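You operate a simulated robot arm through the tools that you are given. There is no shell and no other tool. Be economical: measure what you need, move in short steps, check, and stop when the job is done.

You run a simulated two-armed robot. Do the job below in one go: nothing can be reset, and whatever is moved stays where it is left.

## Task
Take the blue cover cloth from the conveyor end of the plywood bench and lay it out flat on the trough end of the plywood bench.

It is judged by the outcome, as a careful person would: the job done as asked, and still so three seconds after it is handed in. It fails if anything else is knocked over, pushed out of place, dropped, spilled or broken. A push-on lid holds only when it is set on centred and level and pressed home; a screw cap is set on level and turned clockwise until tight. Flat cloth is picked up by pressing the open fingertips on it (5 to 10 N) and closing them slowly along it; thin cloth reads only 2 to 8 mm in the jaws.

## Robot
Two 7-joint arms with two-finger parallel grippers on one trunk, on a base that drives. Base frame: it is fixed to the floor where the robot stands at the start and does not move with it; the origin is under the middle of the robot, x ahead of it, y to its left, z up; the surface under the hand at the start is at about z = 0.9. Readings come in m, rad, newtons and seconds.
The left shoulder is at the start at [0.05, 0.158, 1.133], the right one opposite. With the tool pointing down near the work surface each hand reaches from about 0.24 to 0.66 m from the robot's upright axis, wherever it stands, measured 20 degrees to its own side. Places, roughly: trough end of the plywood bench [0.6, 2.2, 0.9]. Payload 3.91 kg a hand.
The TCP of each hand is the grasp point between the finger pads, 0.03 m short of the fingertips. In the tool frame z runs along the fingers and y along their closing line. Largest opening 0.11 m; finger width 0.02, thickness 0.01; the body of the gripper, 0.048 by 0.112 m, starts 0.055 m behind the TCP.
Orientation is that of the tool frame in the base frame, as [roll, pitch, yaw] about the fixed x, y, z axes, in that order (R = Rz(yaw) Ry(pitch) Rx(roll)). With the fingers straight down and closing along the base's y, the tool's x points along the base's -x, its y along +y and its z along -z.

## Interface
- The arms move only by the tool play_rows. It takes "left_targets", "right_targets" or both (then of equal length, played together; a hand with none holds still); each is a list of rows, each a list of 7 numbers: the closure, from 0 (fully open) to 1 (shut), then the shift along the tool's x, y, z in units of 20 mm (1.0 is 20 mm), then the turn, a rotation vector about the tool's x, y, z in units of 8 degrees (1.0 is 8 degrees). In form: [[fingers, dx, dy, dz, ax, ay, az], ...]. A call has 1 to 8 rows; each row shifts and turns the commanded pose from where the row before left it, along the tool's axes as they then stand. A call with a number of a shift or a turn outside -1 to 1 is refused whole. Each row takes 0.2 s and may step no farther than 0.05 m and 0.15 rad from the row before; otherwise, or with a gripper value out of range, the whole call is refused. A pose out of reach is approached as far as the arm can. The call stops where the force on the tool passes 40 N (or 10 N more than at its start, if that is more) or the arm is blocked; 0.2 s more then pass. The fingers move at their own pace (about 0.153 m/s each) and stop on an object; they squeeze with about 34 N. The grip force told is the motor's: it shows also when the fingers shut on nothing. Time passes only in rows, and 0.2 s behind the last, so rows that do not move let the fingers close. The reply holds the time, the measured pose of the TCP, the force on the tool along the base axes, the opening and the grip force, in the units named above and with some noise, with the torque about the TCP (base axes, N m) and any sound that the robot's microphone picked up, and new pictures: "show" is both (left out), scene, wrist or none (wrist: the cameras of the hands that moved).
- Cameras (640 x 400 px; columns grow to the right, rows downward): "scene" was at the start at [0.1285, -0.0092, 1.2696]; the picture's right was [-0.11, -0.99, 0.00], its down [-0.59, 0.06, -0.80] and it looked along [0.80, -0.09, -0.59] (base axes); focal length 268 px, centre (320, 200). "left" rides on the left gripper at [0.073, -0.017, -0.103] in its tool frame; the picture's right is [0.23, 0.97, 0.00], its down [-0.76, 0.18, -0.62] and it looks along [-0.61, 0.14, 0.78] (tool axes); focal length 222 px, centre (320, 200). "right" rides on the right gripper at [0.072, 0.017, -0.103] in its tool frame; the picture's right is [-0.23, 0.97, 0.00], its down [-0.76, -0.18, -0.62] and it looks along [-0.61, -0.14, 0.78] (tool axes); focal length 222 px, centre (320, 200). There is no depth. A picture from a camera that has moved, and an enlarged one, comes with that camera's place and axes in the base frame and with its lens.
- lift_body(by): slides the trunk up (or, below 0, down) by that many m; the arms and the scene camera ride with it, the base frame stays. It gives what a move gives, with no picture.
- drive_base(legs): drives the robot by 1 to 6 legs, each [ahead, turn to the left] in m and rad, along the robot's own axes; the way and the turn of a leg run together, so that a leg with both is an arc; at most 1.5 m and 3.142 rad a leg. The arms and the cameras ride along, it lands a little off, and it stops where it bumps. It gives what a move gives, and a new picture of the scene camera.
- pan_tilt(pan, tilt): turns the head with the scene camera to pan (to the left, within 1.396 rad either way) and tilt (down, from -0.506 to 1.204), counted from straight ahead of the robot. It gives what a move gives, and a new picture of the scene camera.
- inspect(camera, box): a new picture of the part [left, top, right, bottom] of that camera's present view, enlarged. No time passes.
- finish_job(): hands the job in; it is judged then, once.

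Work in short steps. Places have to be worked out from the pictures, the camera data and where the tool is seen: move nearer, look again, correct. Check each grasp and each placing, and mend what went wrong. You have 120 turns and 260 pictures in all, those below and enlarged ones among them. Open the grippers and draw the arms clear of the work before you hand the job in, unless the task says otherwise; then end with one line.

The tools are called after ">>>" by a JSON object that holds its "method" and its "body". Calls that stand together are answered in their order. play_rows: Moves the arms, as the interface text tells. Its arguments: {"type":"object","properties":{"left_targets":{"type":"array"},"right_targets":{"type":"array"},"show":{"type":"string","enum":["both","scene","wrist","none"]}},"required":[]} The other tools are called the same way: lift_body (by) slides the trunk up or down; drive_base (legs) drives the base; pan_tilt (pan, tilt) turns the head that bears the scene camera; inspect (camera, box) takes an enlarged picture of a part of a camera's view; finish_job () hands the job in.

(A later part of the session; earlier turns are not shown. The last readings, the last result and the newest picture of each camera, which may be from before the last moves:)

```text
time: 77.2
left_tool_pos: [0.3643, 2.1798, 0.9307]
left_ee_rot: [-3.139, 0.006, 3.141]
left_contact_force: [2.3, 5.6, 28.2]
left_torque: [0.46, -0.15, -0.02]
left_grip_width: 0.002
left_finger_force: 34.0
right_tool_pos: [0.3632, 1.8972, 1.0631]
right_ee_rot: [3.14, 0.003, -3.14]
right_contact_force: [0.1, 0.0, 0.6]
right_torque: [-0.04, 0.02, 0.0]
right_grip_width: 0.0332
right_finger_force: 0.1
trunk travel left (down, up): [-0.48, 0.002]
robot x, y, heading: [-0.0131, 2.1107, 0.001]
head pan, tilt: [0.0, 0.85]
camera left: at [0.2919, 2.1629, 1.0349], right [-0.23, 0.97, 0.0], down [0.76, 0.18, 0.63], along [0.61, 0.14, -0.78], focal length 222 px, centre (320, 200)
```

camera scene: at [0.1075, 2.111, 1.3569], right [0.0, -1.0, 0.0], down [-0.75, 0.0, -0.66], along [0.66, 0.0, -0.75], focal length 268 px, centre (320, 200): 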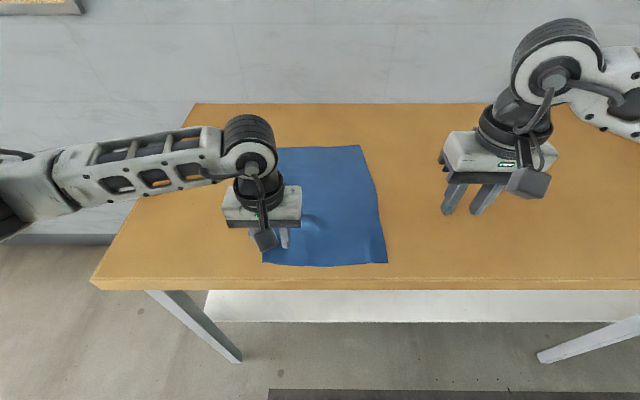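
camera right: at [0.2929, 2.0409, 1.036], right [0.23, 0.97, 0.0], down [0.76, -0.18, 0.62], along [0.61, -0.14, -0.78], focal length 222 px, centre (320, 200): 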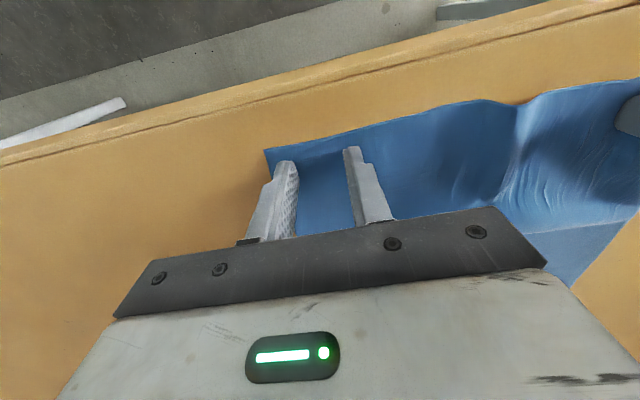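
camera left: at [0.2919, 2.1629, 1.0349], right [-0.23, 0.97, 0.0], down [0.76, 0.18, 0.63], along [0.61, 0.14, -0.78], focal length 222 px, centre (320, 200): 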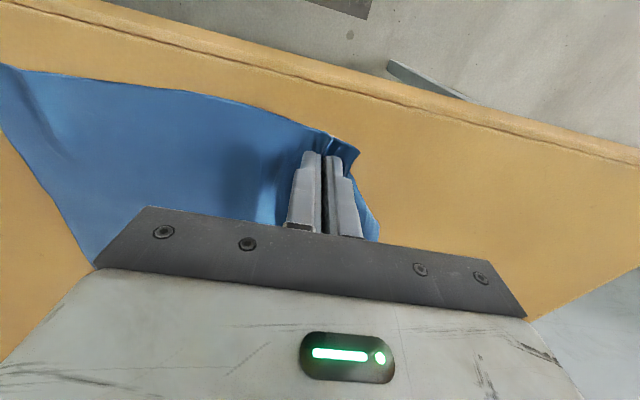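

Gripped (2 mm). Lift about 12 cm with a slight forward shift so the rest is not dragged, letting the folded corner drop.

>>> {"method": "play_rows", "body": {"left_targets": [[1, 0, 0, -0.5, 0, 0, 0], [1, -0.2, 0, -0.9, 0, 0, 0], [1, -0.3, 0, -0.9, 0, 0, 0], [1, -0.4, 0, -0.9, 0, 0, 0], [1, -0.4, 0, -0.9, 0, 0, 0], [1, -0.5, 0, -0.9, 0, 0, 0], [1, -0.5, 0, -0.9, 0, 0, 0], [1, 0, 0, 0, 0, 0, 0]], "show": "both"}}

>>> {"method": "inspect", "body": {"camera": "scene", "box": [200, 100, 440, 290]}}

```text
time: 79.0
left_tool_pos: [0.4107, 2.1791, 1.0489]
left_ee_rot: [-3.139, 0.001, 3.138]
left_contact_force: [-0.1, 0.0, -0.4]
left_torque: [-0.02, 0.0, 0.01]
left_grip_width: 0.0018
left_finger_force: 34.3
right_tool_pos: [0.3644, 1.8966, 1.0605]
right_ee_rot: [3.141, -0.001, -3.141]
right_contact_force: [0.2, -0.3, 0.3]
right_torque: [0.02, -0.01, 0.02]
right_grip_width: 0.033
right_finger_force: 0.0
trunk travel left (down, up): [-0.48, 0.002]
robot x, y, heading: [-0.0131, 2.1113, 0.0]
head pan, tilt: [0.0, 0.85]
camera scene: at [0.1075, 2.1111, 1.3569], right [0.0, -1.0, 0.0], down [-0.75, 0.0, -0.66], along [0.66, 0.0, -0.75], focal length 268 px, centre (320, 200)
camera left: at [0.3388, 2.1625, 1.1521], right [-0.23, 0.97, 0.0], down [0.76, 0.18, 0.62], along [0.61, 0.14, -0.78], focal length 222 px, centre (320, 200)
```

scene: 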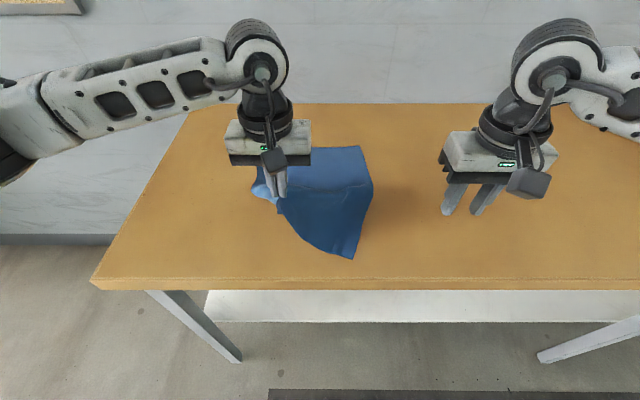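
left: 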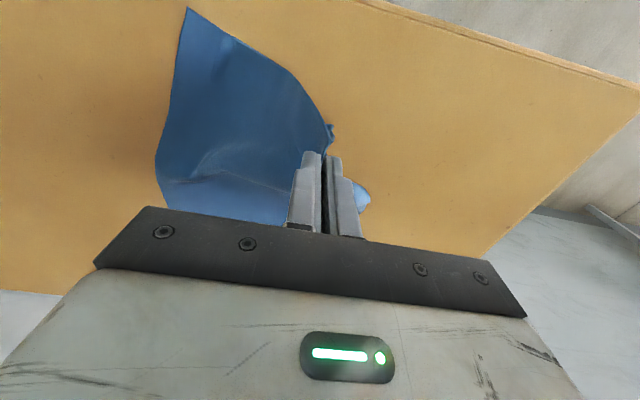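

```text
2.11 times, centred on (320, 195) of scene
camera zoom: at [0.1075, 2.1111, 1.3569], right [0.0, -1.0, 0.0], down [-0.75, 0.0, -0.66], along [0.66, 0.0, -0.75], focal length 565 px, centre (320, 210)
```

zoom: 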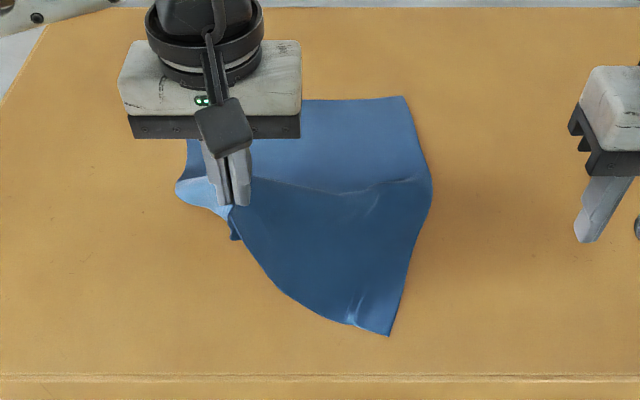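

The corner still hides behind the hand. I lift another 10 cm, moving a bit outward, and look again.

>>> {"method": "play_rows", "body": {"left_targets": [[1, 0, 0.3, -0.9, 0, 0, 0], [1, 0, 0.3, -0.9, 0, 0, 0], [1, 0, 0.3, -0.9, 0, 0, 0], [1, 0, 0.3, -0.9, 0, 0, 0], [1, 0, 0.3, -0.9, 0, 0, 0], [1, 0, 0.3, -0.9, 0, 0, 0], [1, 0, 0, 0, 0, 0, 0]], "show": "none"}}

>>> {"method": "inspect", "body": {"camera": "scene", "box": [180, 60, 420, 290]}}

>>> {"method": "inspect", "body": {"camera": "left", "box": [0, 0, 640, 400]}}

>>> {"method": "inspect", "body": {"camera": "right", "box": [0, 0, 640, 400]}}

```text
time: 80.7
left_tool_pos: [0.4125, 2.214, 1.1551]
left_ee_rot: [-3.139, -0.001, 3.14]
left_contact_force: [0.5, 0.2, 0.2]
left_torque: [0.02, -0.01, 0.0]
left_grip_width: 0.002
left_finger_force: 33.5
right_tool_pos: [0.3658, 1.8968, 1.0608]
right_ee_rot: [3.139, 0.001, -3.139]
right_contact_force: [-0.6, -0.1, 0.4]
right_torque: [0.01, -0.02, 0.05]
right_grip_width: 0.0326
right_finger_force: 0.0
trunk travel left (down, up): [-0.48, 0.002]
robot x, y, heading: [-0.0125, 2.1128, -0.002]
head pan, tilt: [0.0, 0.85]
```

```text
1.74 times, centred on (300, 175) of scene
camera zoom: at [0.1076, 2.111, 1.3569], right [0.0, -1.0, 0.0], down [-0.75, 0.0, -0.66], along [0.66, 0.0, -0.75], focal length 467 px, centre (355, 244)
```

zoom: 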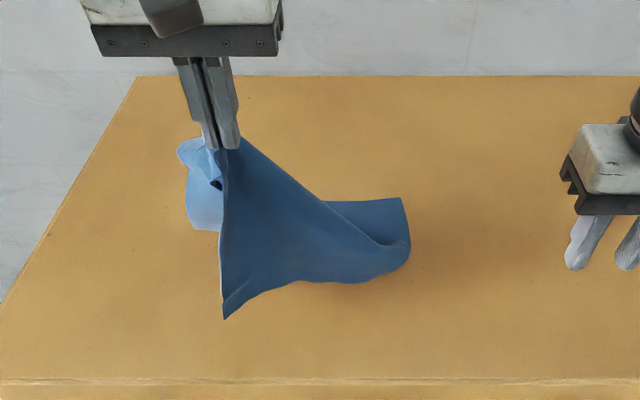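

```text
1.00 times, centred on (320, 200) of left (not enlarged: the box is as wide or as high as the picture)
camera zoom: at [0.3385, 2.1985, 1.2593], right [-0.23, 0.97, 0.0], down [0.76, 0.18, 0.62], along [0.61, 0.14, -0.78], focal length 222 px, centre (320, 200)
```

zoom: 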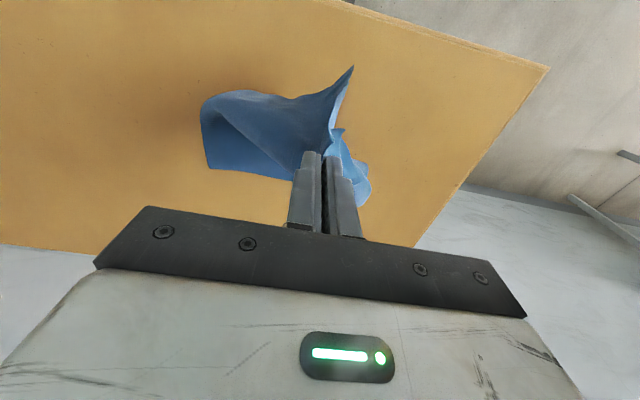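

```text
1.00 times, centred on (320, 200) of right (not enlarged: the box is as wide or as high as the picture)
camera zoom: at [0.2929, 1.9123, 1.1658], right [0.23, 0.97, 0.0], down [0.76, -0.18, 0.62], along [0.61, -0.14, -0.78], focal length 222 px, centre (320, 200)
```

zoom: 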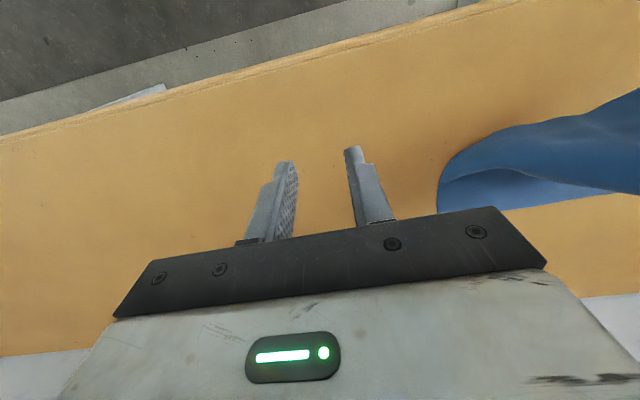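

I've lifted more than ideal: the right near corner now hangs too. I'll re-lay it roughly so both near corners lie open, then regrip both right at the corners and repeat the good lay. First move right so the hanging corner comes down on the right side.

>>> {"method": "play_rows", "body": {"left_targets": [[1, 0, -1, 0, 0, 0, 0], [1, 0, -1, 0, 0, 0, 0], [1, 0, -1, 0, 0, 0, 0], [1, 0, -1, 0, 0, 0, 0], [1, 0, -1, 0, 0, 0, 0], [1, 0, -0.6, 0.5, 0, 0, 0], [1, 0, 0, 0.8, 0, 0, 0], [1, 0, 0.5, 0.8, 0, 0, 0]], "show": "scene"}}

```text
time: 82.5
left_tool_pos: [0.4119, 2.1133, 1.1148]
left_ee_rot: [-3.138, 0.002, 3.14]
left_contact_force: [0.1, -0.3, -0.1]
left_torque: [0.02, 0.01, -0.01]
left_grip_width: 0.0019
left_finger_force: 33.9
right_tool_pos: [0.3639, 1.8964, 1.0612]
right_ee_rot: [3.14, -0.001, -3.14]
right_contact_force: [-1.1, -1.4, -0.2]
right_torque: [0.02, 0.0, 0.0]
right_grip_width: 0.0329
right_finger_force: 0.0
trunk travel left (down, up): [-0.48, 0.002]
robot x, y, heading: [-0.0126, 2.112, -0.0]
head pan, tilt: [0.0, 0.85]
camera scene: at [0.1076, 2.1114, 1.3569], right [0.0, -1.0, 0.0], down [-0.75, 0.0, -0.66], along [0.66, 0.0, -0.75], focal length 268 px, centre (320, 200)
```

scene: 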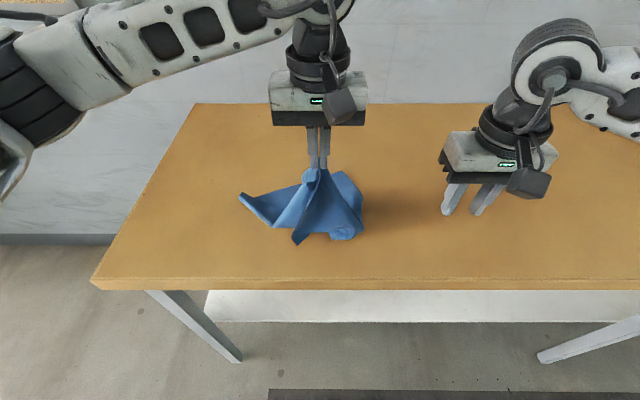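

It has draped into a tent. I look closer before deciding.

>>> {"method": "inspect", "body": {"camera": "scene", "box": [220, 140, 390, 260]}}

>>> {"method": "inspect", "body": {"camera": "right", "box": [320, 0, 640, 220]}}

```text
3.33 times, centred on (305, 200) of scene
camera zoom: at [0.1076, 2.1114, 1.3569], right [0.0, -1.0, 0.0], down [-0.75, 0.0, -0.66], along [0.66, 0.0, -0.75], focal length 894 px, centre (370, 200)
```

zoom: 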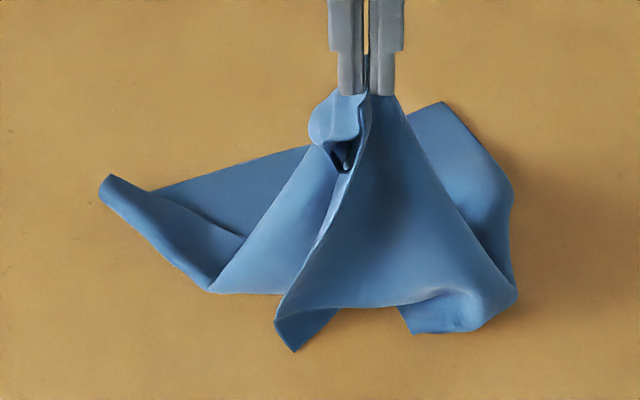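

```text
1.82 times, centred on (480, 110) of right
camera zoom: at [0.2929, 1.9126, 1.1659], right [0.23, 0.97, 0.0], down [0.76, -0.18, 0.62], along [0.61, -0.14, -0.78], focal length 404 px, centre (29, 364)
```

zoom: 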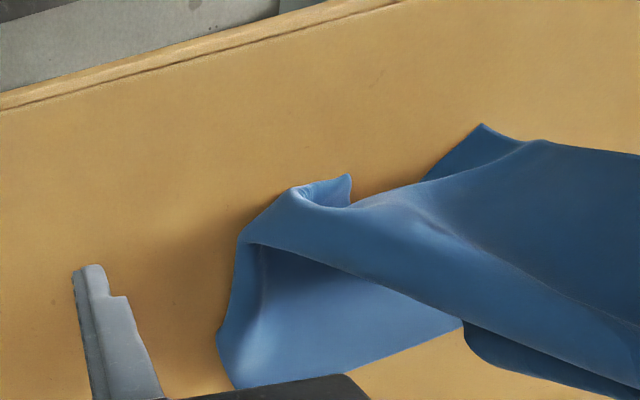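

Plan: lay the near edge out along y with the left hand (moving left while lowering) so the right near corner tip stays exposed on the right, then grip that corner with the right hand.

>>> {"method": "play_rows", "body": {"left_targets": [[1, 0, 0.9, 0.5, 0, 0, 0], [1, 0, 1, 0.7, 0, 0, 0], [1, 0, 1, 0.85, 0, 0, 0], [1, 0, 1, 0.9, 0, 0, 0], [1, 0, 1, 0.9, 0, 0, 0], [1, 0, 1, 0.9, 0, 0, 0], [1, 0, 1, 0.9, 0, 0, 0], [1, 0, 1, 0.8, 0, 0, 0]], "show": "none"}}

>>> {"method": "inspect", "body": {"camera": "scene", "box": [180, 120, 420, 270]}}

```text
time: 84.2
left_tool_pos: [0.413, 2.2706, 0.9824]
left_ee_rot: [-3.139, 0.002, 3.14]
left_contact_force: [-0.6, 0.1, -0.9]
left_torque: [-0.02, -0.03, 0.03]
left_grip_width: 0.0021
left_finger_force: 34.1
right_tool_pos: [0.3648, 1.8963, 1.0621]
right_ee_rot: [3.141, 0.001, -3.14]
right_contact_force: [-0.3, 0.2, 0.7]
right_torque: [-0.04, -0.03, -0.02]
right_grip_width: 0.0332
right_finger_force: 0.1
trunk travel left (down, up): [-0.48, 0.002]
robot x, y, heading: [-0.0118, 2.1123, 0.0]
head pan, tilt: [0.0, 0.85]
```

```text
2.67 times, centred on (300, 195) of scene
camera zoom: at [0.1075, 2.1114, 1.3569], right [0.0, -1.0, 0.0], down [-0.75, 0.0, -0.66], along [0.66, 0.0, -0.75], focal length 716 px, centre (373, 213)
```

zoom: 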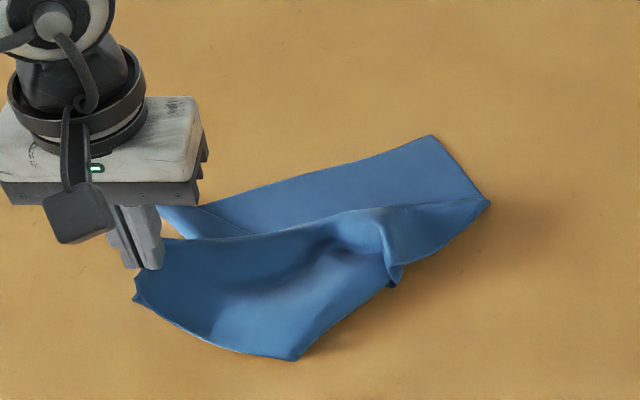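

The right near corner tip lies exposed at ≈[0.369, 2.167]. I move the left hand further left (6 cm) to make room and straighten the edge, then look again.

>>> {"method": "play_rows", "body": {"left_targets": [[1, 0.3, 1, 0.5, 0, 0, 0], [1, 0.3, 1, 0.5, 0, 0, 0], [1, 0.3, 1, 0.5, 0, 0, 0], [1, 0, 0, 0, 0, 0, 0]], "show": "none"}}

>>> {"method": "inspect", "body": {"camera": "scene", "box": [180, 120, 420, 270]}}

```text
time: 85.2
left_tool_pos: [0.3968, 2.3291, 0.9543]
left_ee_rot: [-3.14, 0.002, 3.14]
left_contact_force: [0.0, 0.4, 0.1]
left_torque: [-0.01, -0.03, -0.02]
left_grip_width: 0.002
left_finger_force: 34.8
right_tool_pos: [0.3652, 1.8963, 1.0612]
right_ee_rot: [3.14, 0.001, -3.141]
right_contact_force: [0.2, 0.4, -0.4]
right_torque: [0.0, 0.02, 0.02]
right_grip_width: 0.0331
right_finger_force: 0.0
trunk travel left (down, up): [-0.48, 0.002]
robot x, y, heading: [-0.0122, 2.1121, 0.006]
head pan, tilt: [0.0, 0.85]
```

```text
2.67 times, centred on (300, 195) of scene
camera zoom: at [0.1076, 2.1108, 1.3569], right [0.0, -1.0, 0.0], down [-0.75, 0.0, -0.66], along [0.66, 0.0, -0.75], focal length 716 px, centre (373, 213)
```

zoom: 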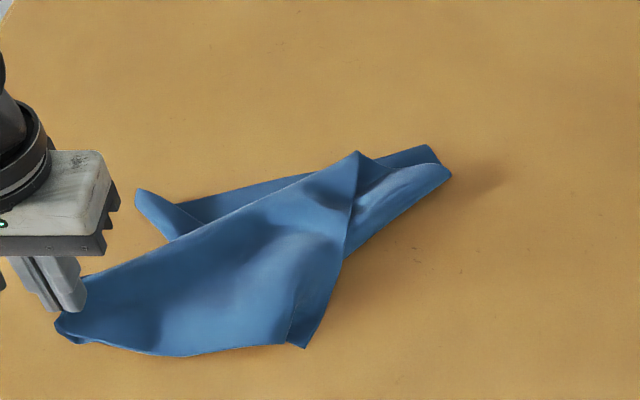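

The right near corner is at ≈[0.38, 2.16], clear of the left hand. Bring the right hand over it with a narrow opening.

>>> {"method": "play_rows", "body": {"right_targets": [[0.8, -0.1, 1, 0, 0, 0, 0], [0.8, -0.1, 1, 0, 0, 0, 0], [0.8, -0.1, 1, 0, 0, 0, 0], [0.8, -0.1, 1, 0, 0, 0, 0], [0.8, -0.1, 1, 0, 0, 0, 0], [0.8, -0.1, 1, 0, 0, 0, 0], [0.8, -0.1, 1, 0, 0, 0, 0], [0.8, -0.1, 1, 0, 0, 0, 0]], "show": "none"}}

>>> {"method": "play_rows", "body": {"right_targets": [[0.8, -0.1, 0.89, 0.6, 0, 0, 0], [0.8, -0.1, 0.89, 0.7, 0, 0, 0], [0.8, -0.1, 0.89, 0.8, 0, 0, 0], [0.8, -0.1, 0.89, 0.8, 0, 0, 0], [0.8, -0.1, 0.89, 0.8, 0, 0, 0], [0.8, -0.1, 0.89, 0.7, 0, 0, 0], [0.8, -0.1, 0.86, 0.6, 0, 0, 0]], "show": "both"}}

```text
time: 87.0
left_tool_pos: [0.3968, 2.3308, 0.9551]
left_ee_rot: [-3.139, 0.0, 3.14]
left_contact_force: [0.2, -0.4, 0.3]
left_torque: [0.01, 0.03, 0.0]
left_grip_width: 0.0023
left_finger_force: 33.8
right_tool_pos: [0.3818, 2.0564, 1.0624]
right_ee_rot: [-3.141, 0.003, 3.141]
right_contact_force: [-0.2, 0.2, 0.0]
right_torque: [0.02, -0.01, -0.02]
right_grip_width: 0.0221
right_finger_force: 0.1
trunk travel left (down, up): [-0.48, 0.002]
robot x, y, heading: [-0.013, 2.109, -0.002]
head pan, tilt: [0.0, 0.85]
```

```text
time: 88.7
left_tool_pos: [0.397, 2.3292, 0.9541]
left_ee_rot: [-3.14, -0.001, 3.139]
left_contact_force: [0.9, -0.1, -0.1]
left_torque: [-0.01, -0.02, 0.01]
left_grip_width: 0.0019
left_finger_force: 34.0
right_tool_pos: [0.3959, 2.1791, 0.9626]
right_ee_rot: [3.14, 0.001, 3.141]
right_contact_force: [-0.6, -0.1, 0.0]
right_torque: [0.02, 0.01, -0.03]
right_grip_width: 0.022
right_finger_force: 0.1
trunk travel left (down, up): [-0.48, 0.002]
robot x, y, heading: [-0.0116, 2.1119, 0.002]
head pan, tilt: [0.0, 0.85]
camera scene: at [0.1076, 2.1114, 1.3569], right [0.0, -1.0, 0.0], down [-0.75, 0.0, -0.66], along [0.66, 0.0, -0.75], focal length 268 px, centre (320, 200)
camera right: at [0.3247, 2.1956, 1.0665], right [0.23, 0.97, 0.0], down [0.76, -0.18, 0.62], along [0.61, -0.14, -0.78], focal length 222 px, centre (320, 200)
```

scene: 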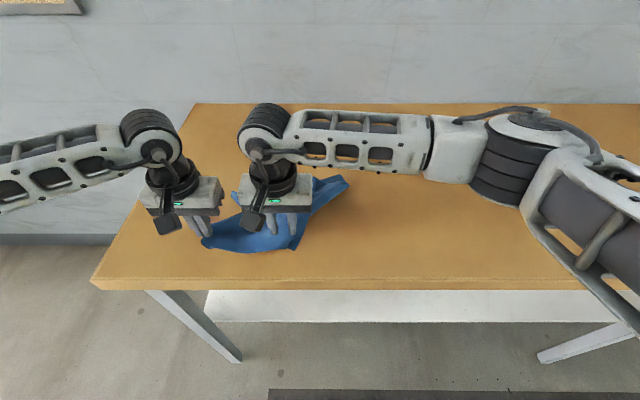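
right: 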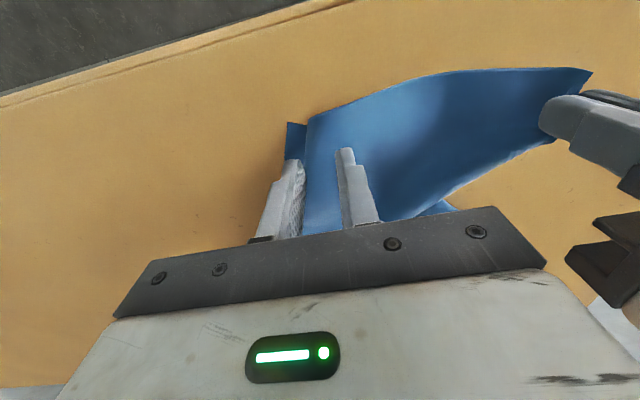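

The strip at the right is the true corner bent down; the hand is about 2 cm inside it. Shift 6 mm right and press.

>>> {"method": "play_rows", "body": {"right_targets": [[0.8, 0.1, -0.3, 0.6, 0, 0, 0], [0.8, 0, 0, 0.5, 0, 0, 0], [0.8, 0, 0, 0.3, 0, 0, 0], [0.8, 0, 0, 0.1, 0, 0, 0]], "show": "none"}}

```text
time: 89.7
left_tool_pos: [0.3968, 2.33, 0.9559]
left_ee_rot: [-3.141, 0.004, 3.139]
left_contact_force: [-0.2, -0.3, -0.9]
left_torque: [0.01, -0.04, -0.02]
left_grip_width: 0.0019
left_finger_force: 34.3
right_tool_pos: [0.3935, 2.1736, 0.9324]
right_ee_rot: [3.136, 0.006, 3.141]
right_contact_force: [-0.2, -0.6, 14.5]
right_torque: [0.28, -0.08, -0.02]
right_grip_width: 0.0217
right_finger_force: 0.0
trunk travel left (down, up): [-0.48, 0.002]
robot x, y, heading: [-0.0082, 2.114, -0.002]
head pan, tilt: [0.0, 0.85]
```

14 N with both fingers on; close slowly.

>>> {"method": "play_rows", "body": {"right_targets": [[0.82, 0, 0, 0, 0, 0, 0], [0.85, 0, 0, 0, 0, 0, 0], [0.88, 0, 0, 0, 0, 0, 0], [0.91, 0, 0, 0, 0, 0, 0], [0.94, 0, 0, 0.01, 0, 0, 0], [0.97, 0, 0, 0, 0, 0, 0], [1, 0, 0, 0, 0, 0, 0], [1, 0, 0, 0, 0, 0, 0]], "show": "wrist"}}

```text
time: 91.5
left_tool_pos: [0.3961, 2.3289, 0.9552]
left_ee_rot: [-3.137, 0.001, 3.139]
left_contact_force: [-1.2, -6.6, -1.6]
left_torque: [-0.19, 0.0, -0.02]
left_grip_width: 0.0022
left_finger_force: 34.3
right_tool_pos: [0.3924, 2.1752, 0.9331]
right_ee_rot: [3.137, 0.002, -3.14]
right_contact_force: [-2.9, 10.6, 19.3]
right_torque: [0.47, -0.08, 0.06]
right_grip_width: 0.002
right_finger_force: 34.1
trunk travel left (down, up): [-0.48, 0.002]
robot x, y, heading: [-0.0143, 2.1107, -0.002]
head pan, tilt: [0.0, 0.85]
camera right: at [0.3198, 2.1904, 1.0369], right [0.23, 0.97, 0.01], down [0.76, -0.18, 0.62], along [0.61, -0.14, -0.78], focal length 222 px, centre (320, 200)
```

right: 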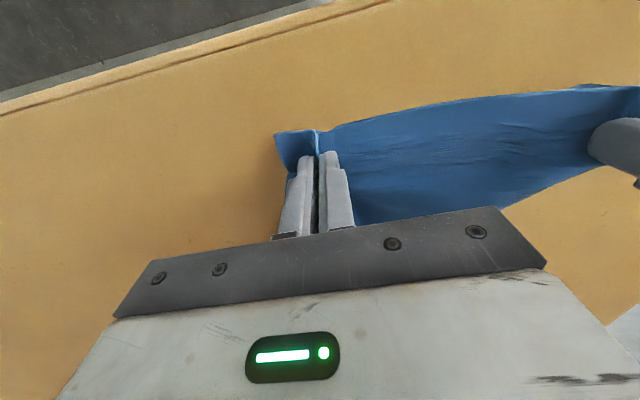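

Right corner is held well (2 mm, edge taut between the hands). Now look at where the left near corner flap is.

>>> {"method": "inspect", "body": {"camera": "left", "box": [200, 50, 480, 225]}}

>>> {"method": "inspect", "body": {"camera": "scene", "box": [180, 170, 320, 258]}}

```text
2.29 times, centred on (340, 138) of left
camera zoom: at [0.3219, 2.3131, 1.059], right [-0.23, 0.97, 0.0], down [0.76, 0.18, 0.62], along [0.61, 0.14, -0.78], focal length 508 px, centre (274, 343)
```

zoom: 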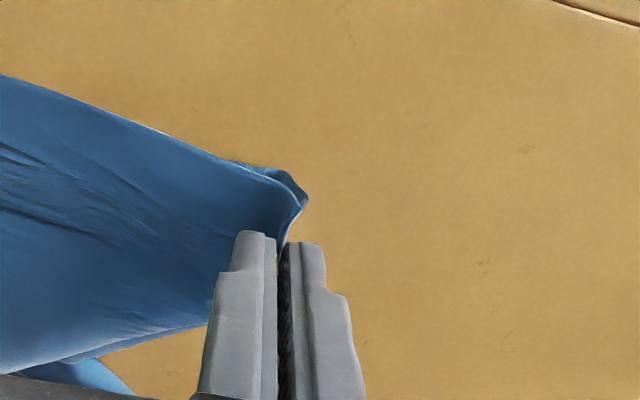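

```text
4.55 times, centred on (250, 214) of scene
camera zoom: at [0.106, 2.1113, 1.3571], right [0.0, -1.0, 0.0], down [-0.75, 0.0, -0.66], along [0.66, 0.0, -0.75], focal length 1220 px, centre (638, 136)
```

zoom: 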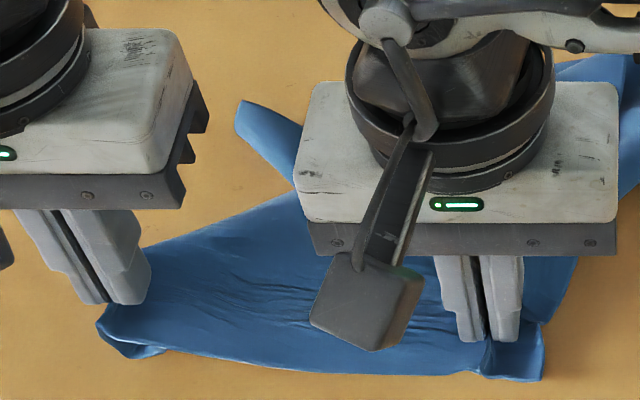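

The left flap is tucked under the left grip. I lift both hands together high enough for the cloth to hang free, shifting right to the laying position; then re-lay as before but finish so the left corner is set outwards.

>>> {"method": "play_rows", "body": {"left_targets": [[1, 0, 0, -0.7, 0, 0, 0], [1, 0, -0.5, -0.9, 0, 0, 0], [1, 0, -0.9, -0.9, 0, 0, 0], [1, 0, -0.9, -0.95, 0, 0, 0], [1, -0.2, -0.9, -0.95, 0, 0, 0], [1, -0.2, -0.9, -0.95, 0, 0, 0], [1, -0.2, -0.9, -0.95, 0, 0, 0], [1, -0.2, -0.9, -0.95, 0, 0, 0]], "right_targets": [[1, 0, 0, -0.8, 0, 0, 0], [1, 0, -0.5, -0.95, 0, 0, 0], [1, 0, -0.9, -0.95, 0, 0, 0], [1, 0, -0.9, -1, 0, 0, 0], [1, -0.2, -0.9, -1, 0, 0, 0], [1, -0.2, -0.9, -1, 0, 0, 0], [1, -0.2, -0.9, -1, 0, 0, 0], [1, -0.2, -0.9, -1, 0, 0, 0]], "show": "none"}}

>>> {"method": "play_rows", "body": {"left_targets": [[1, -0.2, -0.9, -0.98, 0, 0, 0], [1, -0.2, -0.9, -0.98, 0, 0, 0], [1, -0.2, 0, -0.98, 0, 0, 0], [1, -0.2, 0, -0.98, 0, 0, 0], [1, -0.2, 0, -0.98, 0, 0, 0], [1, -0.2, 0, -0.98, 0, 0, 0], [1, -0.2, 0, -0.98, 0, 0, 0], [1, -0.2, 0, -0.98, 0, 0, 0]], "right_targets": [[1, -0.2, -0.9, -0.98, 0, 0, 0], [1, -0.2, -0.9, -0.98, 0, 0, 0], [1, -0.2, 0, -0.98, 0, 0, 0], [1, -0.2, 0, -0.98, 0, 0, 0], [1, -0.2, 0, -0.98, 0, 0, 0], [1, -0.2, 0, -0.98, 0, 0, 0], [1, -0.2, 0, -0.98, 0, 0, 0], [1, -0.2, 0, -0.98, 0, 0, 0]], "show": "none"}}

>>> {"method": "pan_tilt", "body": {"pan": 0, "tilt": 0.6}}

```text
time: 93.2
left_tool_pos: [0.4108, 2.2109, 1.0991]
left_ee_rot: [-3.138, 0.001, 3.141]
left_contact_force: [0.2, -10.4, -1.1]
left_torque: [-0.31, 0.0, -0.06]
left_grip_width: 0.0017
left_finger_force: 33.1
right_tool_pos: [0.4111, 2.0499, 1.0836]
right_ee_rot: [3.137, 0.002, -3.137]
right_contact_force: [0.2, 9.2, -0.1]
right_torque: [0.33, 0.0, 0.12]
right_grip_width: 0.0024
right_finger_force: 34.4
trunk travel left (down, up): [-0.48, 0.002]
robot x, y, heading: [-0.013, 2.1121, 0.004]
head pan, tilt: [0.0, 0.85]
```

```text
time: 95.0
left_tool_pos: [0.4415, 2.1781, 1.2577]
left_ee_rot: [-3.139, 0.001, 3.141]
left_contact_force: [0.2, -9.0, -1.1]
left_torque: [-0.33, -0.04, -0.08]
left_grip_width: 0.002
left_finger_force: 33.5
right_tool_pos: [0.4408, 2.0158, 1.2419]
right_ee_rot: [3.14, 0.001, -3.14]
right_contact_force: [-0.1, 9.5, 0.5]
right_torque: [0.3, 0.0, 0.05]
right_grip_width: 0.0021
right_finger_force: 33.8
trunk travel left (down, up): [-0.48, 0.002]
robot x, y, heading: [-0.0141, 2.1156, -0.0]
head pan, tilt: [0.0, 0.85]
```

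```text
time: 95.8
left_tool_pos: [0.4424, 2.1771, 1.2566]
left_ee_rot: [-3.14, 0.002, 3.14]
left_contact_force: [0.0, -10.5, -0.3]
left_torque: [-0.29, 0.0, -0.08]
left_grip_width: 0.0022
left_finger_force: 34.4
right_tool_pos: [0.4395, 2.0171, 1.241]
right_ee_rot: [3.141, 0.003, -3.14]
right_contact_force: [0.6, 10.0, 1.1]
right_torque: [0.32, 0.02, 0.09]
right_grip_width: 0.002
right_finger_force: 34.4
trunk travel left (down, up): [-0.48, 0.002]
robot x, y, heading: [-0.0149, 2.1119, -0.004]
head pan, tilt: [0.0, 0.6]
camera scene: at [0.1177, 2.111, 1.3777], right [0.0, -1.0, 0.0], down [-0.57, 0.0, -0.82], along [0.82, 0.0, -0.57], focal length 268 px, centre (320, 200)
```

scene: 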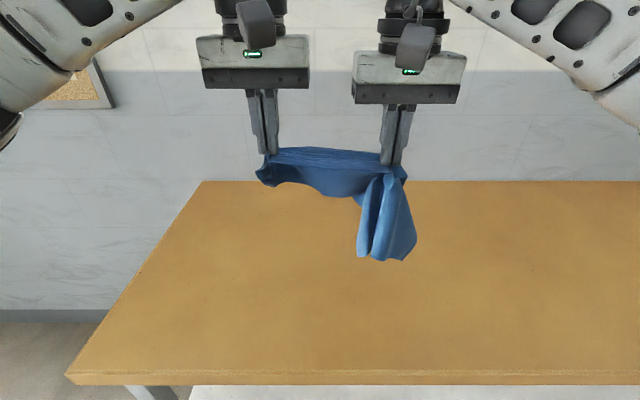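

Not the expected rectangle; the right hand seems to hold more than one layer. I zoom in.

>>> {"method": "inspect", "body": {"camera": "scene", "box": [230, 130, 440, 270]}}

>>> {"method": "inspect", "body": {"camera": "right", "box": [160, 0, 640, 260]}}

>>> {"method": "inspect", "body": {"camera": "left", "box": [0, 0, 480, 260]}}

```text
2.86 times, centred on (335, 200) of scene
camera zoom: at [0.1177, 2.111, 1.3777], right [0.0, -1.0, 0.0], down [-0.57, 0.0, -0.82], along [0.82, 0.0, -0.57], focal length 767 px, centre (277, 200)
```

zoom: 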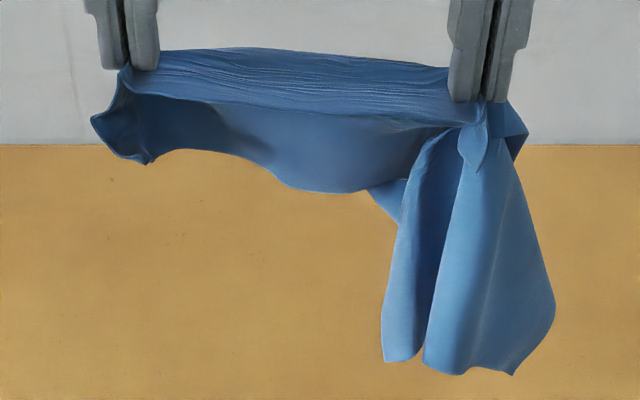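

```text
1.33 times, centred on (400, 130) of right
camera zoom: at [0.3686, 2.0334, 1.3456], right [0.23, 0.97, 0.0], down [0.76, -0.18, 0.62], along [0.61, -0.14, -0.78], focal length 296 px, centre (213, 293)
```

zoom: 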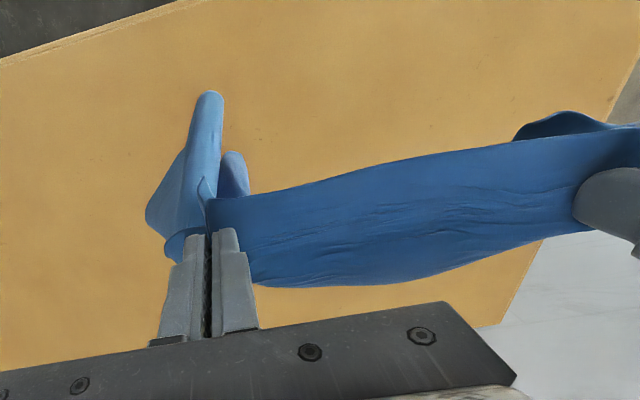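

```text
1.33 times, centred on (240, 130) of left
camera zoom: at [0.3685, 2.1611, 1.3601], right [-0.23, 0.97, 0.0], down [0.76, 0.18, 0.62], along [0.61, 0.14, -0.78], focal length 296 px, centre (427, 293)
```

zoom: 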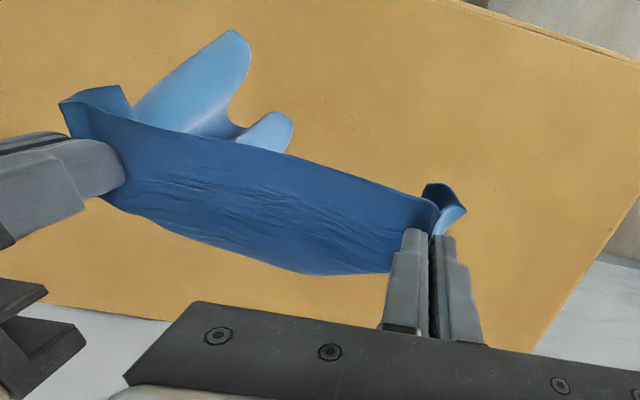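

The right jaws caught several layers. I release the right hand, withdraw it to the right, and raise the left hand so the cloth hangs free, then regrip single corners in the air.

>>> {"method": "play_rows", "body": {"right_targets": [[0.5, 0, 0, 0, 0, 0, 0], [0.5, 0, 0, 0, 0, 0, 0], [0.5, 0, -0.3, -0.9, 0, 0, 0], [0.5, 0, -0.3, -0.9, 0, 0, 0], [0.5, 0, -0.8, -0.5, 0, 0, 0], [0.5, 0.5, -0.9, 0, 0, 0, 0], [0.5, 0.5, -0.9, 0, 0, 0, 0], [0.5, 0.5, -0.9, 0, 0, 0, 0]], "left_targets": [[1, 0, 0, 0, 0, 0, 0], [1, 0, 0, 0, 0, 0, 0], [1, 0, 0, 0, 0, 0, 0], [1, 0, 0, -0.9, 0, 0, 0], [1, 0, 0, -0.9, 0, 0, 0], [1, 0, 0, -0.9, 0, 0, 0], [1, 0, 0, -0.9, 0, 0, 0], [1, 0, 0, -0.9, 0, 0, 0]], "show": "both"}}

```text
time: 97.6
left_tool_pos: [0.4425, 2.1764, 1.3451]
left_ee_rot: [-3.14, 0.002, 3.139]
left_contact_force: [-0.3, 0.0, 0.3]
left_torque: [0.03, -0.03, -0.02]
left_grip_width: 0.0016
left_finger_force: 34.3
right_tool_pos: [0.4106, 1.9349, 1.2872]
right_ee_rot: [3.141, 0.002, -3.14]
right_contact_force: [-0.8, -0.2, -0.8]
right_torque: [0.03, 0.01, -0.01]
right_grip_width: 0.0547
right_finger_force: 0.0
trunk travel left (down, up): [-0.48, 0.002]
robot x, y, heading: [-0.0111, 2.1097, 0.001]
head pan, tilt: [0.0, 0.6]
camera scene: at [0.117, 2.1103, 1.3779], right [0.0, -1.0, 0.0], down [-0.56, 0.0, -0.83], along [0.83, 0.0, -0.56], focal length 268 px, centre (320, 200)
camera right: at [0.3396, 1.9516, 1.3911], right [0.23, 0.97, 0.0], down [0.76, -0.18, 0.62], along [0.61, -0.14, -0.78], focal length 222 px, centre (320, 200)
camera left: at [0.3676, 2.1594, 1.4489], right [-0.23, 0.97, 0.0], down [0.76, 0.18, 0.62], along [0.61, 0.14, -0.78], focal length 222 px, centre (320, 200)
```

scene: 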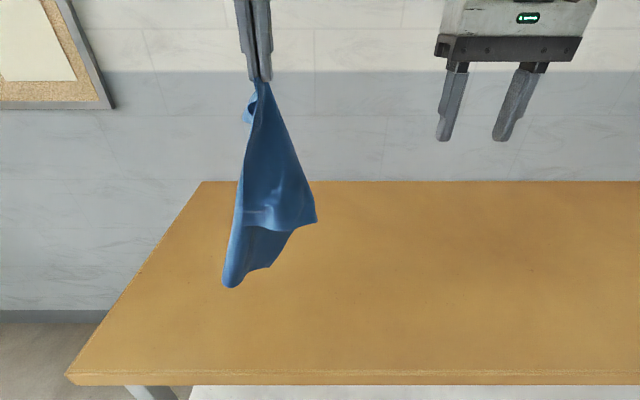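
right: 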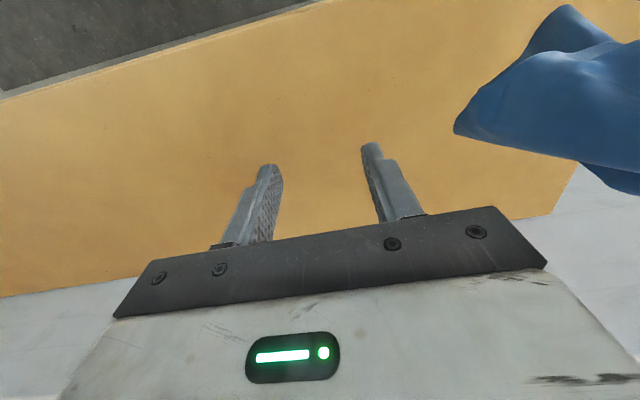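
left: 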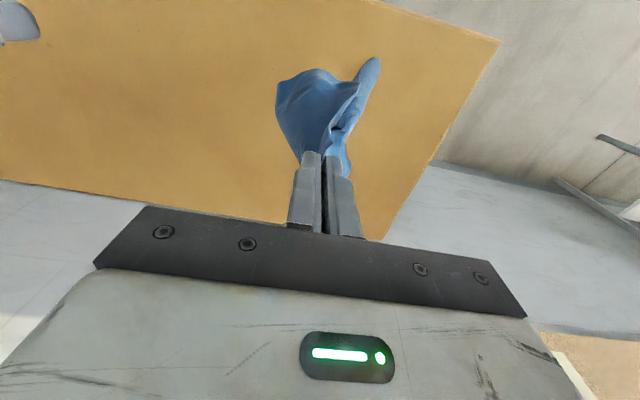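

A corner protrudes to the right; triangulated at ≈[0.50, 2.115, 1.077]. Zoom to check it is a real single-layer corner.

>>> {"method": "inspect", "body": {"camera": "scene", "box": [190, 70, 370, 300]}}

>>> {"method": "inspect", "body": {"camera": "right", "box": [400, 0, 640, 200]}}

```text
1.74 times, centred on (280, 185) of scene
camera zoom: at [0.117, 2.1103, 1.3779], right [0.0, -1.0, 0.0], down [-0.56, 0.0, -0.83], along [0.83, 0.0, -0.56], focal length 467 px, centre (390, 226)
```

zoom: 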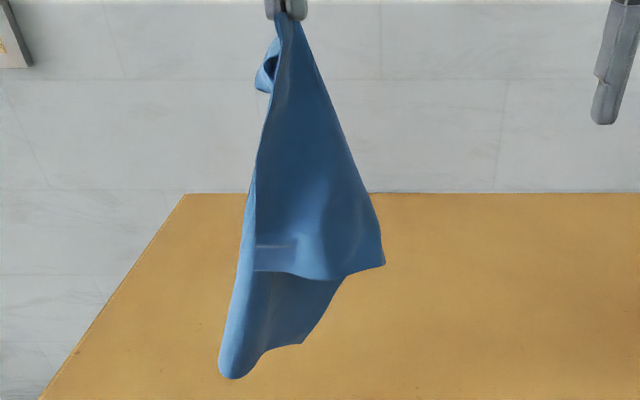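

```text
2.00 times, centred on (520, 100) of right
camera zoom: at [0.3396, 1.9516, 1.3911], right [0.23, 0.97, 0.0], down [0.76, -0.18, 0.62], along [0.61, -0.14, -0.78], focal length 444 px, centre (-80, 400)
```

zoom: 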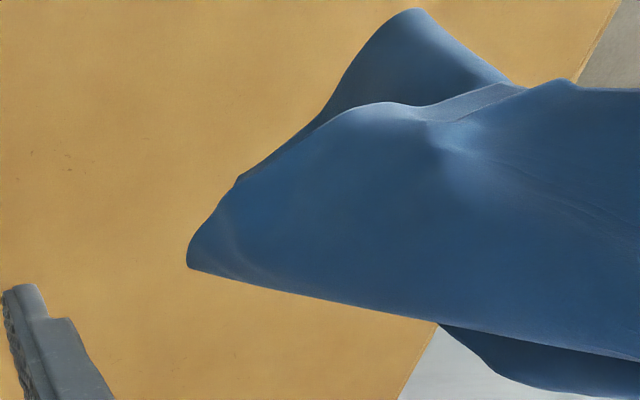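

It is a clean single-layer corner, lying in a vertical plane pointing forward-right. I bring the right hand to a standoff to the right of it, then turn it so the jaws close across the sheet and approach from outside.

>>> {"method": "play_rows", "body": {"right_targets": [[0.5, -0.86, 0.43, 0.71, 0, 0, 0], [0.5, -0.86, 0.43, 0.71, 0, 0, 0], [0.5, -0.86, 0.43, 0.71, 0, 0, 0], [0.5, -0.86, 0.43, 0.71, 0, 0, 0], [0.5, -0.86, 0.43, 0.71, 0, 0, 0], [0.5, -0.86, 0.43, 0.71, 0, 0, 0], [0.5, -0.86, 0.43, 0.71, 0, 0, 0]], "show": "none"}}

>>> {"method": "play_rows", "body": {"right_targets": [[0.5, 0, 0, 0, 0, 0, 1], [0.5, 0, 0, 0, 0, 0, 1], [0.5, 0, 0, 0, 0, 0, 1], [0.5, 0, 0, 0, 0, 0, 1], [0.5, 0, 0, 0, 0, 0, 1], [0.5, 0, 0, 0, 0, 0, 1], [0.5, 0, 0, 0, 0, 1, 0], [0.5, 0, 0, 0, 0, 1, 0]], "show": "none"}}

>>> {"method": "play_rows", "body": {"right_targets": [[0.5, 0, 0, 0, 0, 1, 0], [0.5, 0, 0, 0, 0, 1, 0], [0.5, 0, 0, 0, 0, 1, 0], [0.5, 0, 0, 0, 0, 1, 0], [0.5, 0, 0, 0, 0, 1, 0]], "show": "both"}}

```text
time: 99.2
left_tool_pos: [0.4425, 2.1774, 1.3439]
left_ee_rot: [-3.139, 0.001, 3.14]
left_contact_force: [0.1, 1.2, -0.3]
left_torque: [0.02, 0.01, 0.04]
left_grip_width: 0.0018
left_finger_force: 33.6
right_tool_pos: [0.5338, 1.9978, 1.1854]
right_ee_rot: [-3.14, 0.0, -3.138]
right_contact_force: [-0.7, 0.7, -0.1]
right_torque: [0.01, 0.01, -0.01]
right_grip_width: 0.0549
right_finger_force: 0.0
trunk travel left (down, up): [-0.48, 0.002]
robot x, y, heading: [-0.0142, 2.1118, -0.002]
head pan, tilt: [0.0, 0.6]
```

```text
time: 101.0
left_tool_pos: [0.441, 2.1777, 1.3441]
left_ee_rot: [-3.141, 0.001, 3.139]
left_contact_force: [-0.6, 0.3, -1.0]
left_torque: [0.0, 0.01, 0.01]
left_grip_width: 0.0019
left_finger_force: 34.2
right_tool_pos: [0.5318, 1.996, 1.1876]
right_ee_rot: [3.139, -0.281, 2.306]
right_contact_force: [-0.1, 0.0, 0.9]
right_torque: [-0.03, -0.02, -0.02]
right_grip_width: 0.0548
right_finger_force: 0.2
trunk travel left (down, up): [-0.48, 0.002]
robot x, y, heading: [-0.0147, 2.1117, -0.002]
head pan, tilt: [0.0, 0.6]
```

```text
time: 102.2
left_tool_pos: [0.4418, 2.1773, 1.3462]
left_ee_rot: [-3.14, 0.001, 3.14]
left_contact_force: [-0.1, -0.2, -0.5]
left_torque: [-0.02, 0.0, -0.01]
left_grip_width: 0.0017
left_finger_force: 33.3
right_tool_pos: [0.5233, 2.0016, 1.1831]
right_ee_rot: [-3.127, -0.77, 2.316]
right_contact_force: [0.1, 0.4, -0.2]
right_torque: [0.0, -0.04, -0.03]
right_grip_width: 0.0551
right_finger_force: 0.1
right hand out of reach, approached as far as the arm can: row 4, 5
trunk travel left (down, up): [-0.48, 0.002]
robot x, y, heading: [-0.0151, 2.1104, -0.0]
head pan, tilt: [0.0, 0.6]
camera scene: at [0.1175, 2.1113, 1.3778], right [0.0, -1.0, 0.0], down [-0.56, 0.0, -0.83], along [0.83, 0.0, -0.56], focal length 268 px, centre (320, 200)
camera right: at [0.5517, 1.9985, 1.3086], right [0.82, 0.55, -0.17], down [0.54, -0.84, -0.08], along [-0.19, -0.03, -0.98], focal length 222 px, centre (320, 200)
```

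scene: 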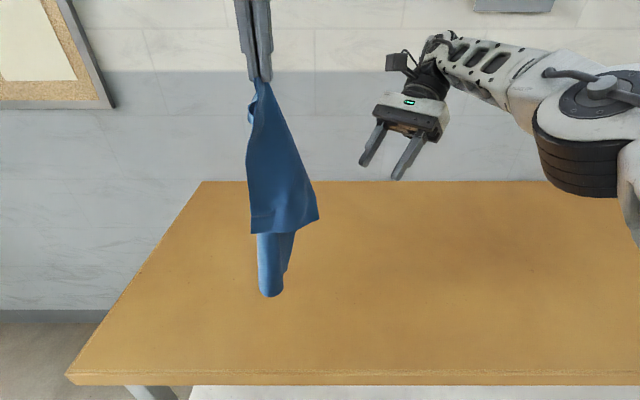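
right: 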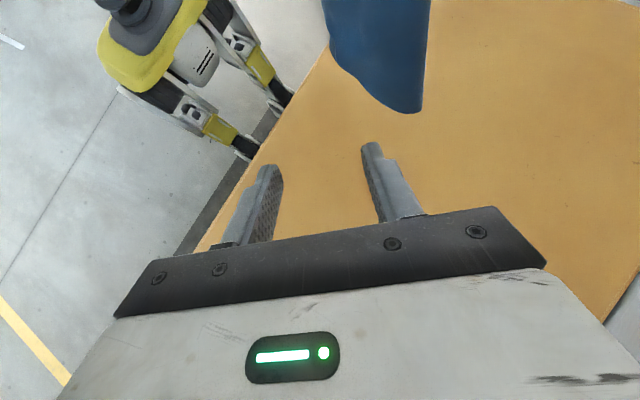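

I re-triangulate with zoomed views since the cloth turned slightly.

>>> {"method": "inspect", "body": {"camera": "right", "box": [260, 0, 500, 200]}}

>>> {"method": "inspect", "body": {"camera": "scene", "box": [220, 60, 440, 310]}}

```text
2.00 times, centred on (380, 100) of right
camera zoom: at [0.5517, 1.9985, 1.3086], right [0.82, 0.55, -0.17], down [0.54, -0.84, -0.08], along [-0.19, -0.03, -0.98], focal length 444 px, centre (200, 400)
```

zoom: 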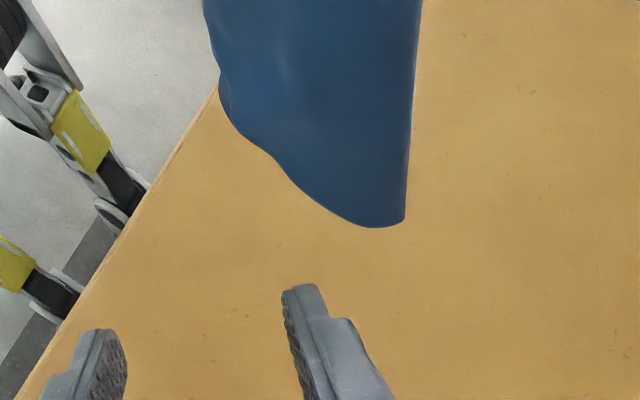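

```text
1.60 times, centred on (330, 185) of scene
camera zoom: at [0.1175, 2.1113, 1.3778], right [0.0, -1.0, 0.0], down [-0.56, 0.0, -0.83], along [0.83, 0.0, -0.56], focal length 429 px, centre (304, 224)
```

zoom: 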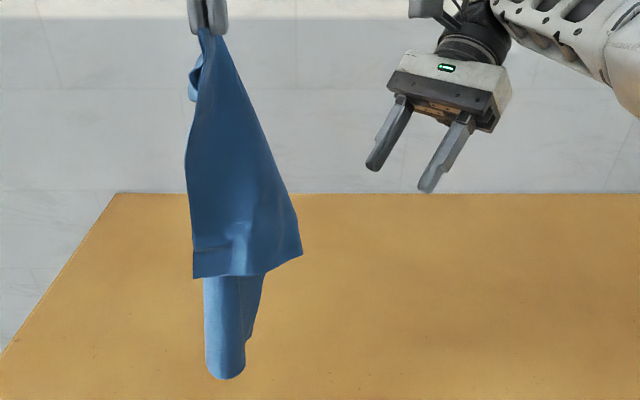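

Reconciling both views, the corner is at about [0.485, 2.114, 1.083] (the kink on the left outline in the right camera). I align sideways first with the jaws opened wider, then advance part way and look.

>>> {"method": "play_rows", "body": {"right_targets": [[0.2, 0.48, 0.76, 0, 0, 0, 0], [0.2, 0.48, 0.76, 0, 0, 0, 0], [0.2, 0.48, 0.76, 0.2, 0, 0, 0], [0.2, 0, 0, 0.8, 0, 0, 0], [0.2, 0, 0, 0.8, 0, 0, 0], [0.2, 0, 0, 0.8, 0, 0, 0]], "show": "none"}}

>>> {"method": "inspect", "body": {"camera": "right", "box": [160, 0, 560, 250]}}

>>> {"method": "inspect", "body": {"camera": "scene", "box": [220, 60, 440, 310]}}

```text
time: 103.6
left_tool_pos: [0.4423, 2.1764, 1.3471]
left_ee_rot: [-3.138, 0.002, -3.141]
left_contact_force: [-0.3, 0.2, 1.0]
left_torque: [0.02, 0.02, 0.01]
left_grip_width: 0.0017
left_finger_force: 34.2
right_tool_pos: [0.4995, 2.0482, 1.155]
right_ee_rot: [-3.123, -0.768, 2.313]
right_contact_force: [1.0, 0.5, -0.4]
right_torque: [0.02, 0.04, 0.0]
right_grip_width: 0.0882
right_finger_force: 0.0
right hand out of reach, approached as far as the arm can: row 1, 2, 3
trunk travel left (down, up): [-0.48, 0.002]
robot x, y, heading: [-0.0103, 2.11, 0.0]
head pan, tilt: [0.0, 0.6]
```

```text
1.60 times, centred on (360, 125) of right
camera zoom: at [0.5276, 2.0454, 1.2807], right [0.82, 0.55, -0.17], down [0.54, -0.84, -0.08], along [-0.19, -0.03, -0.98], focal length 355 px, centre (256, 320)
```

zoom: 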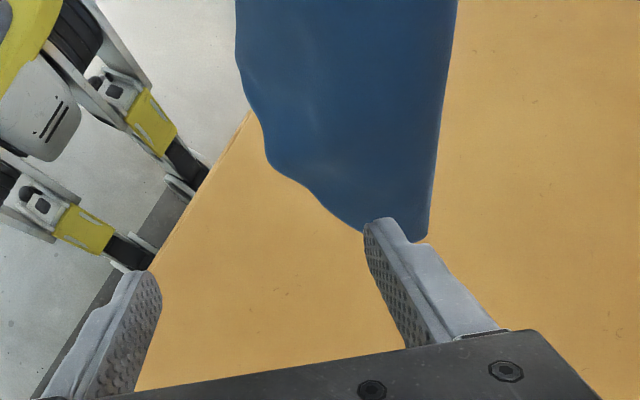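

```text
1.60 times, centred on (330, 185) of scene
camera zoom: at [0.1178, 2.1108, 1.3778], right [0.0, -1.0, 0.0], down [-0.56, 0.0, -0.83], along [0.83, 0.0, -0.56], focal length 429 px, centre (304, 224)
```

zoom: 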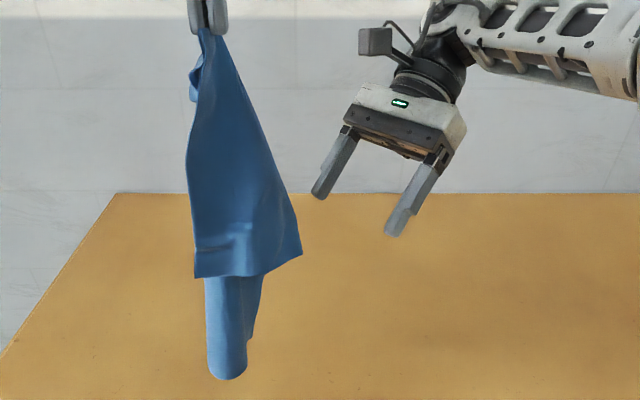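

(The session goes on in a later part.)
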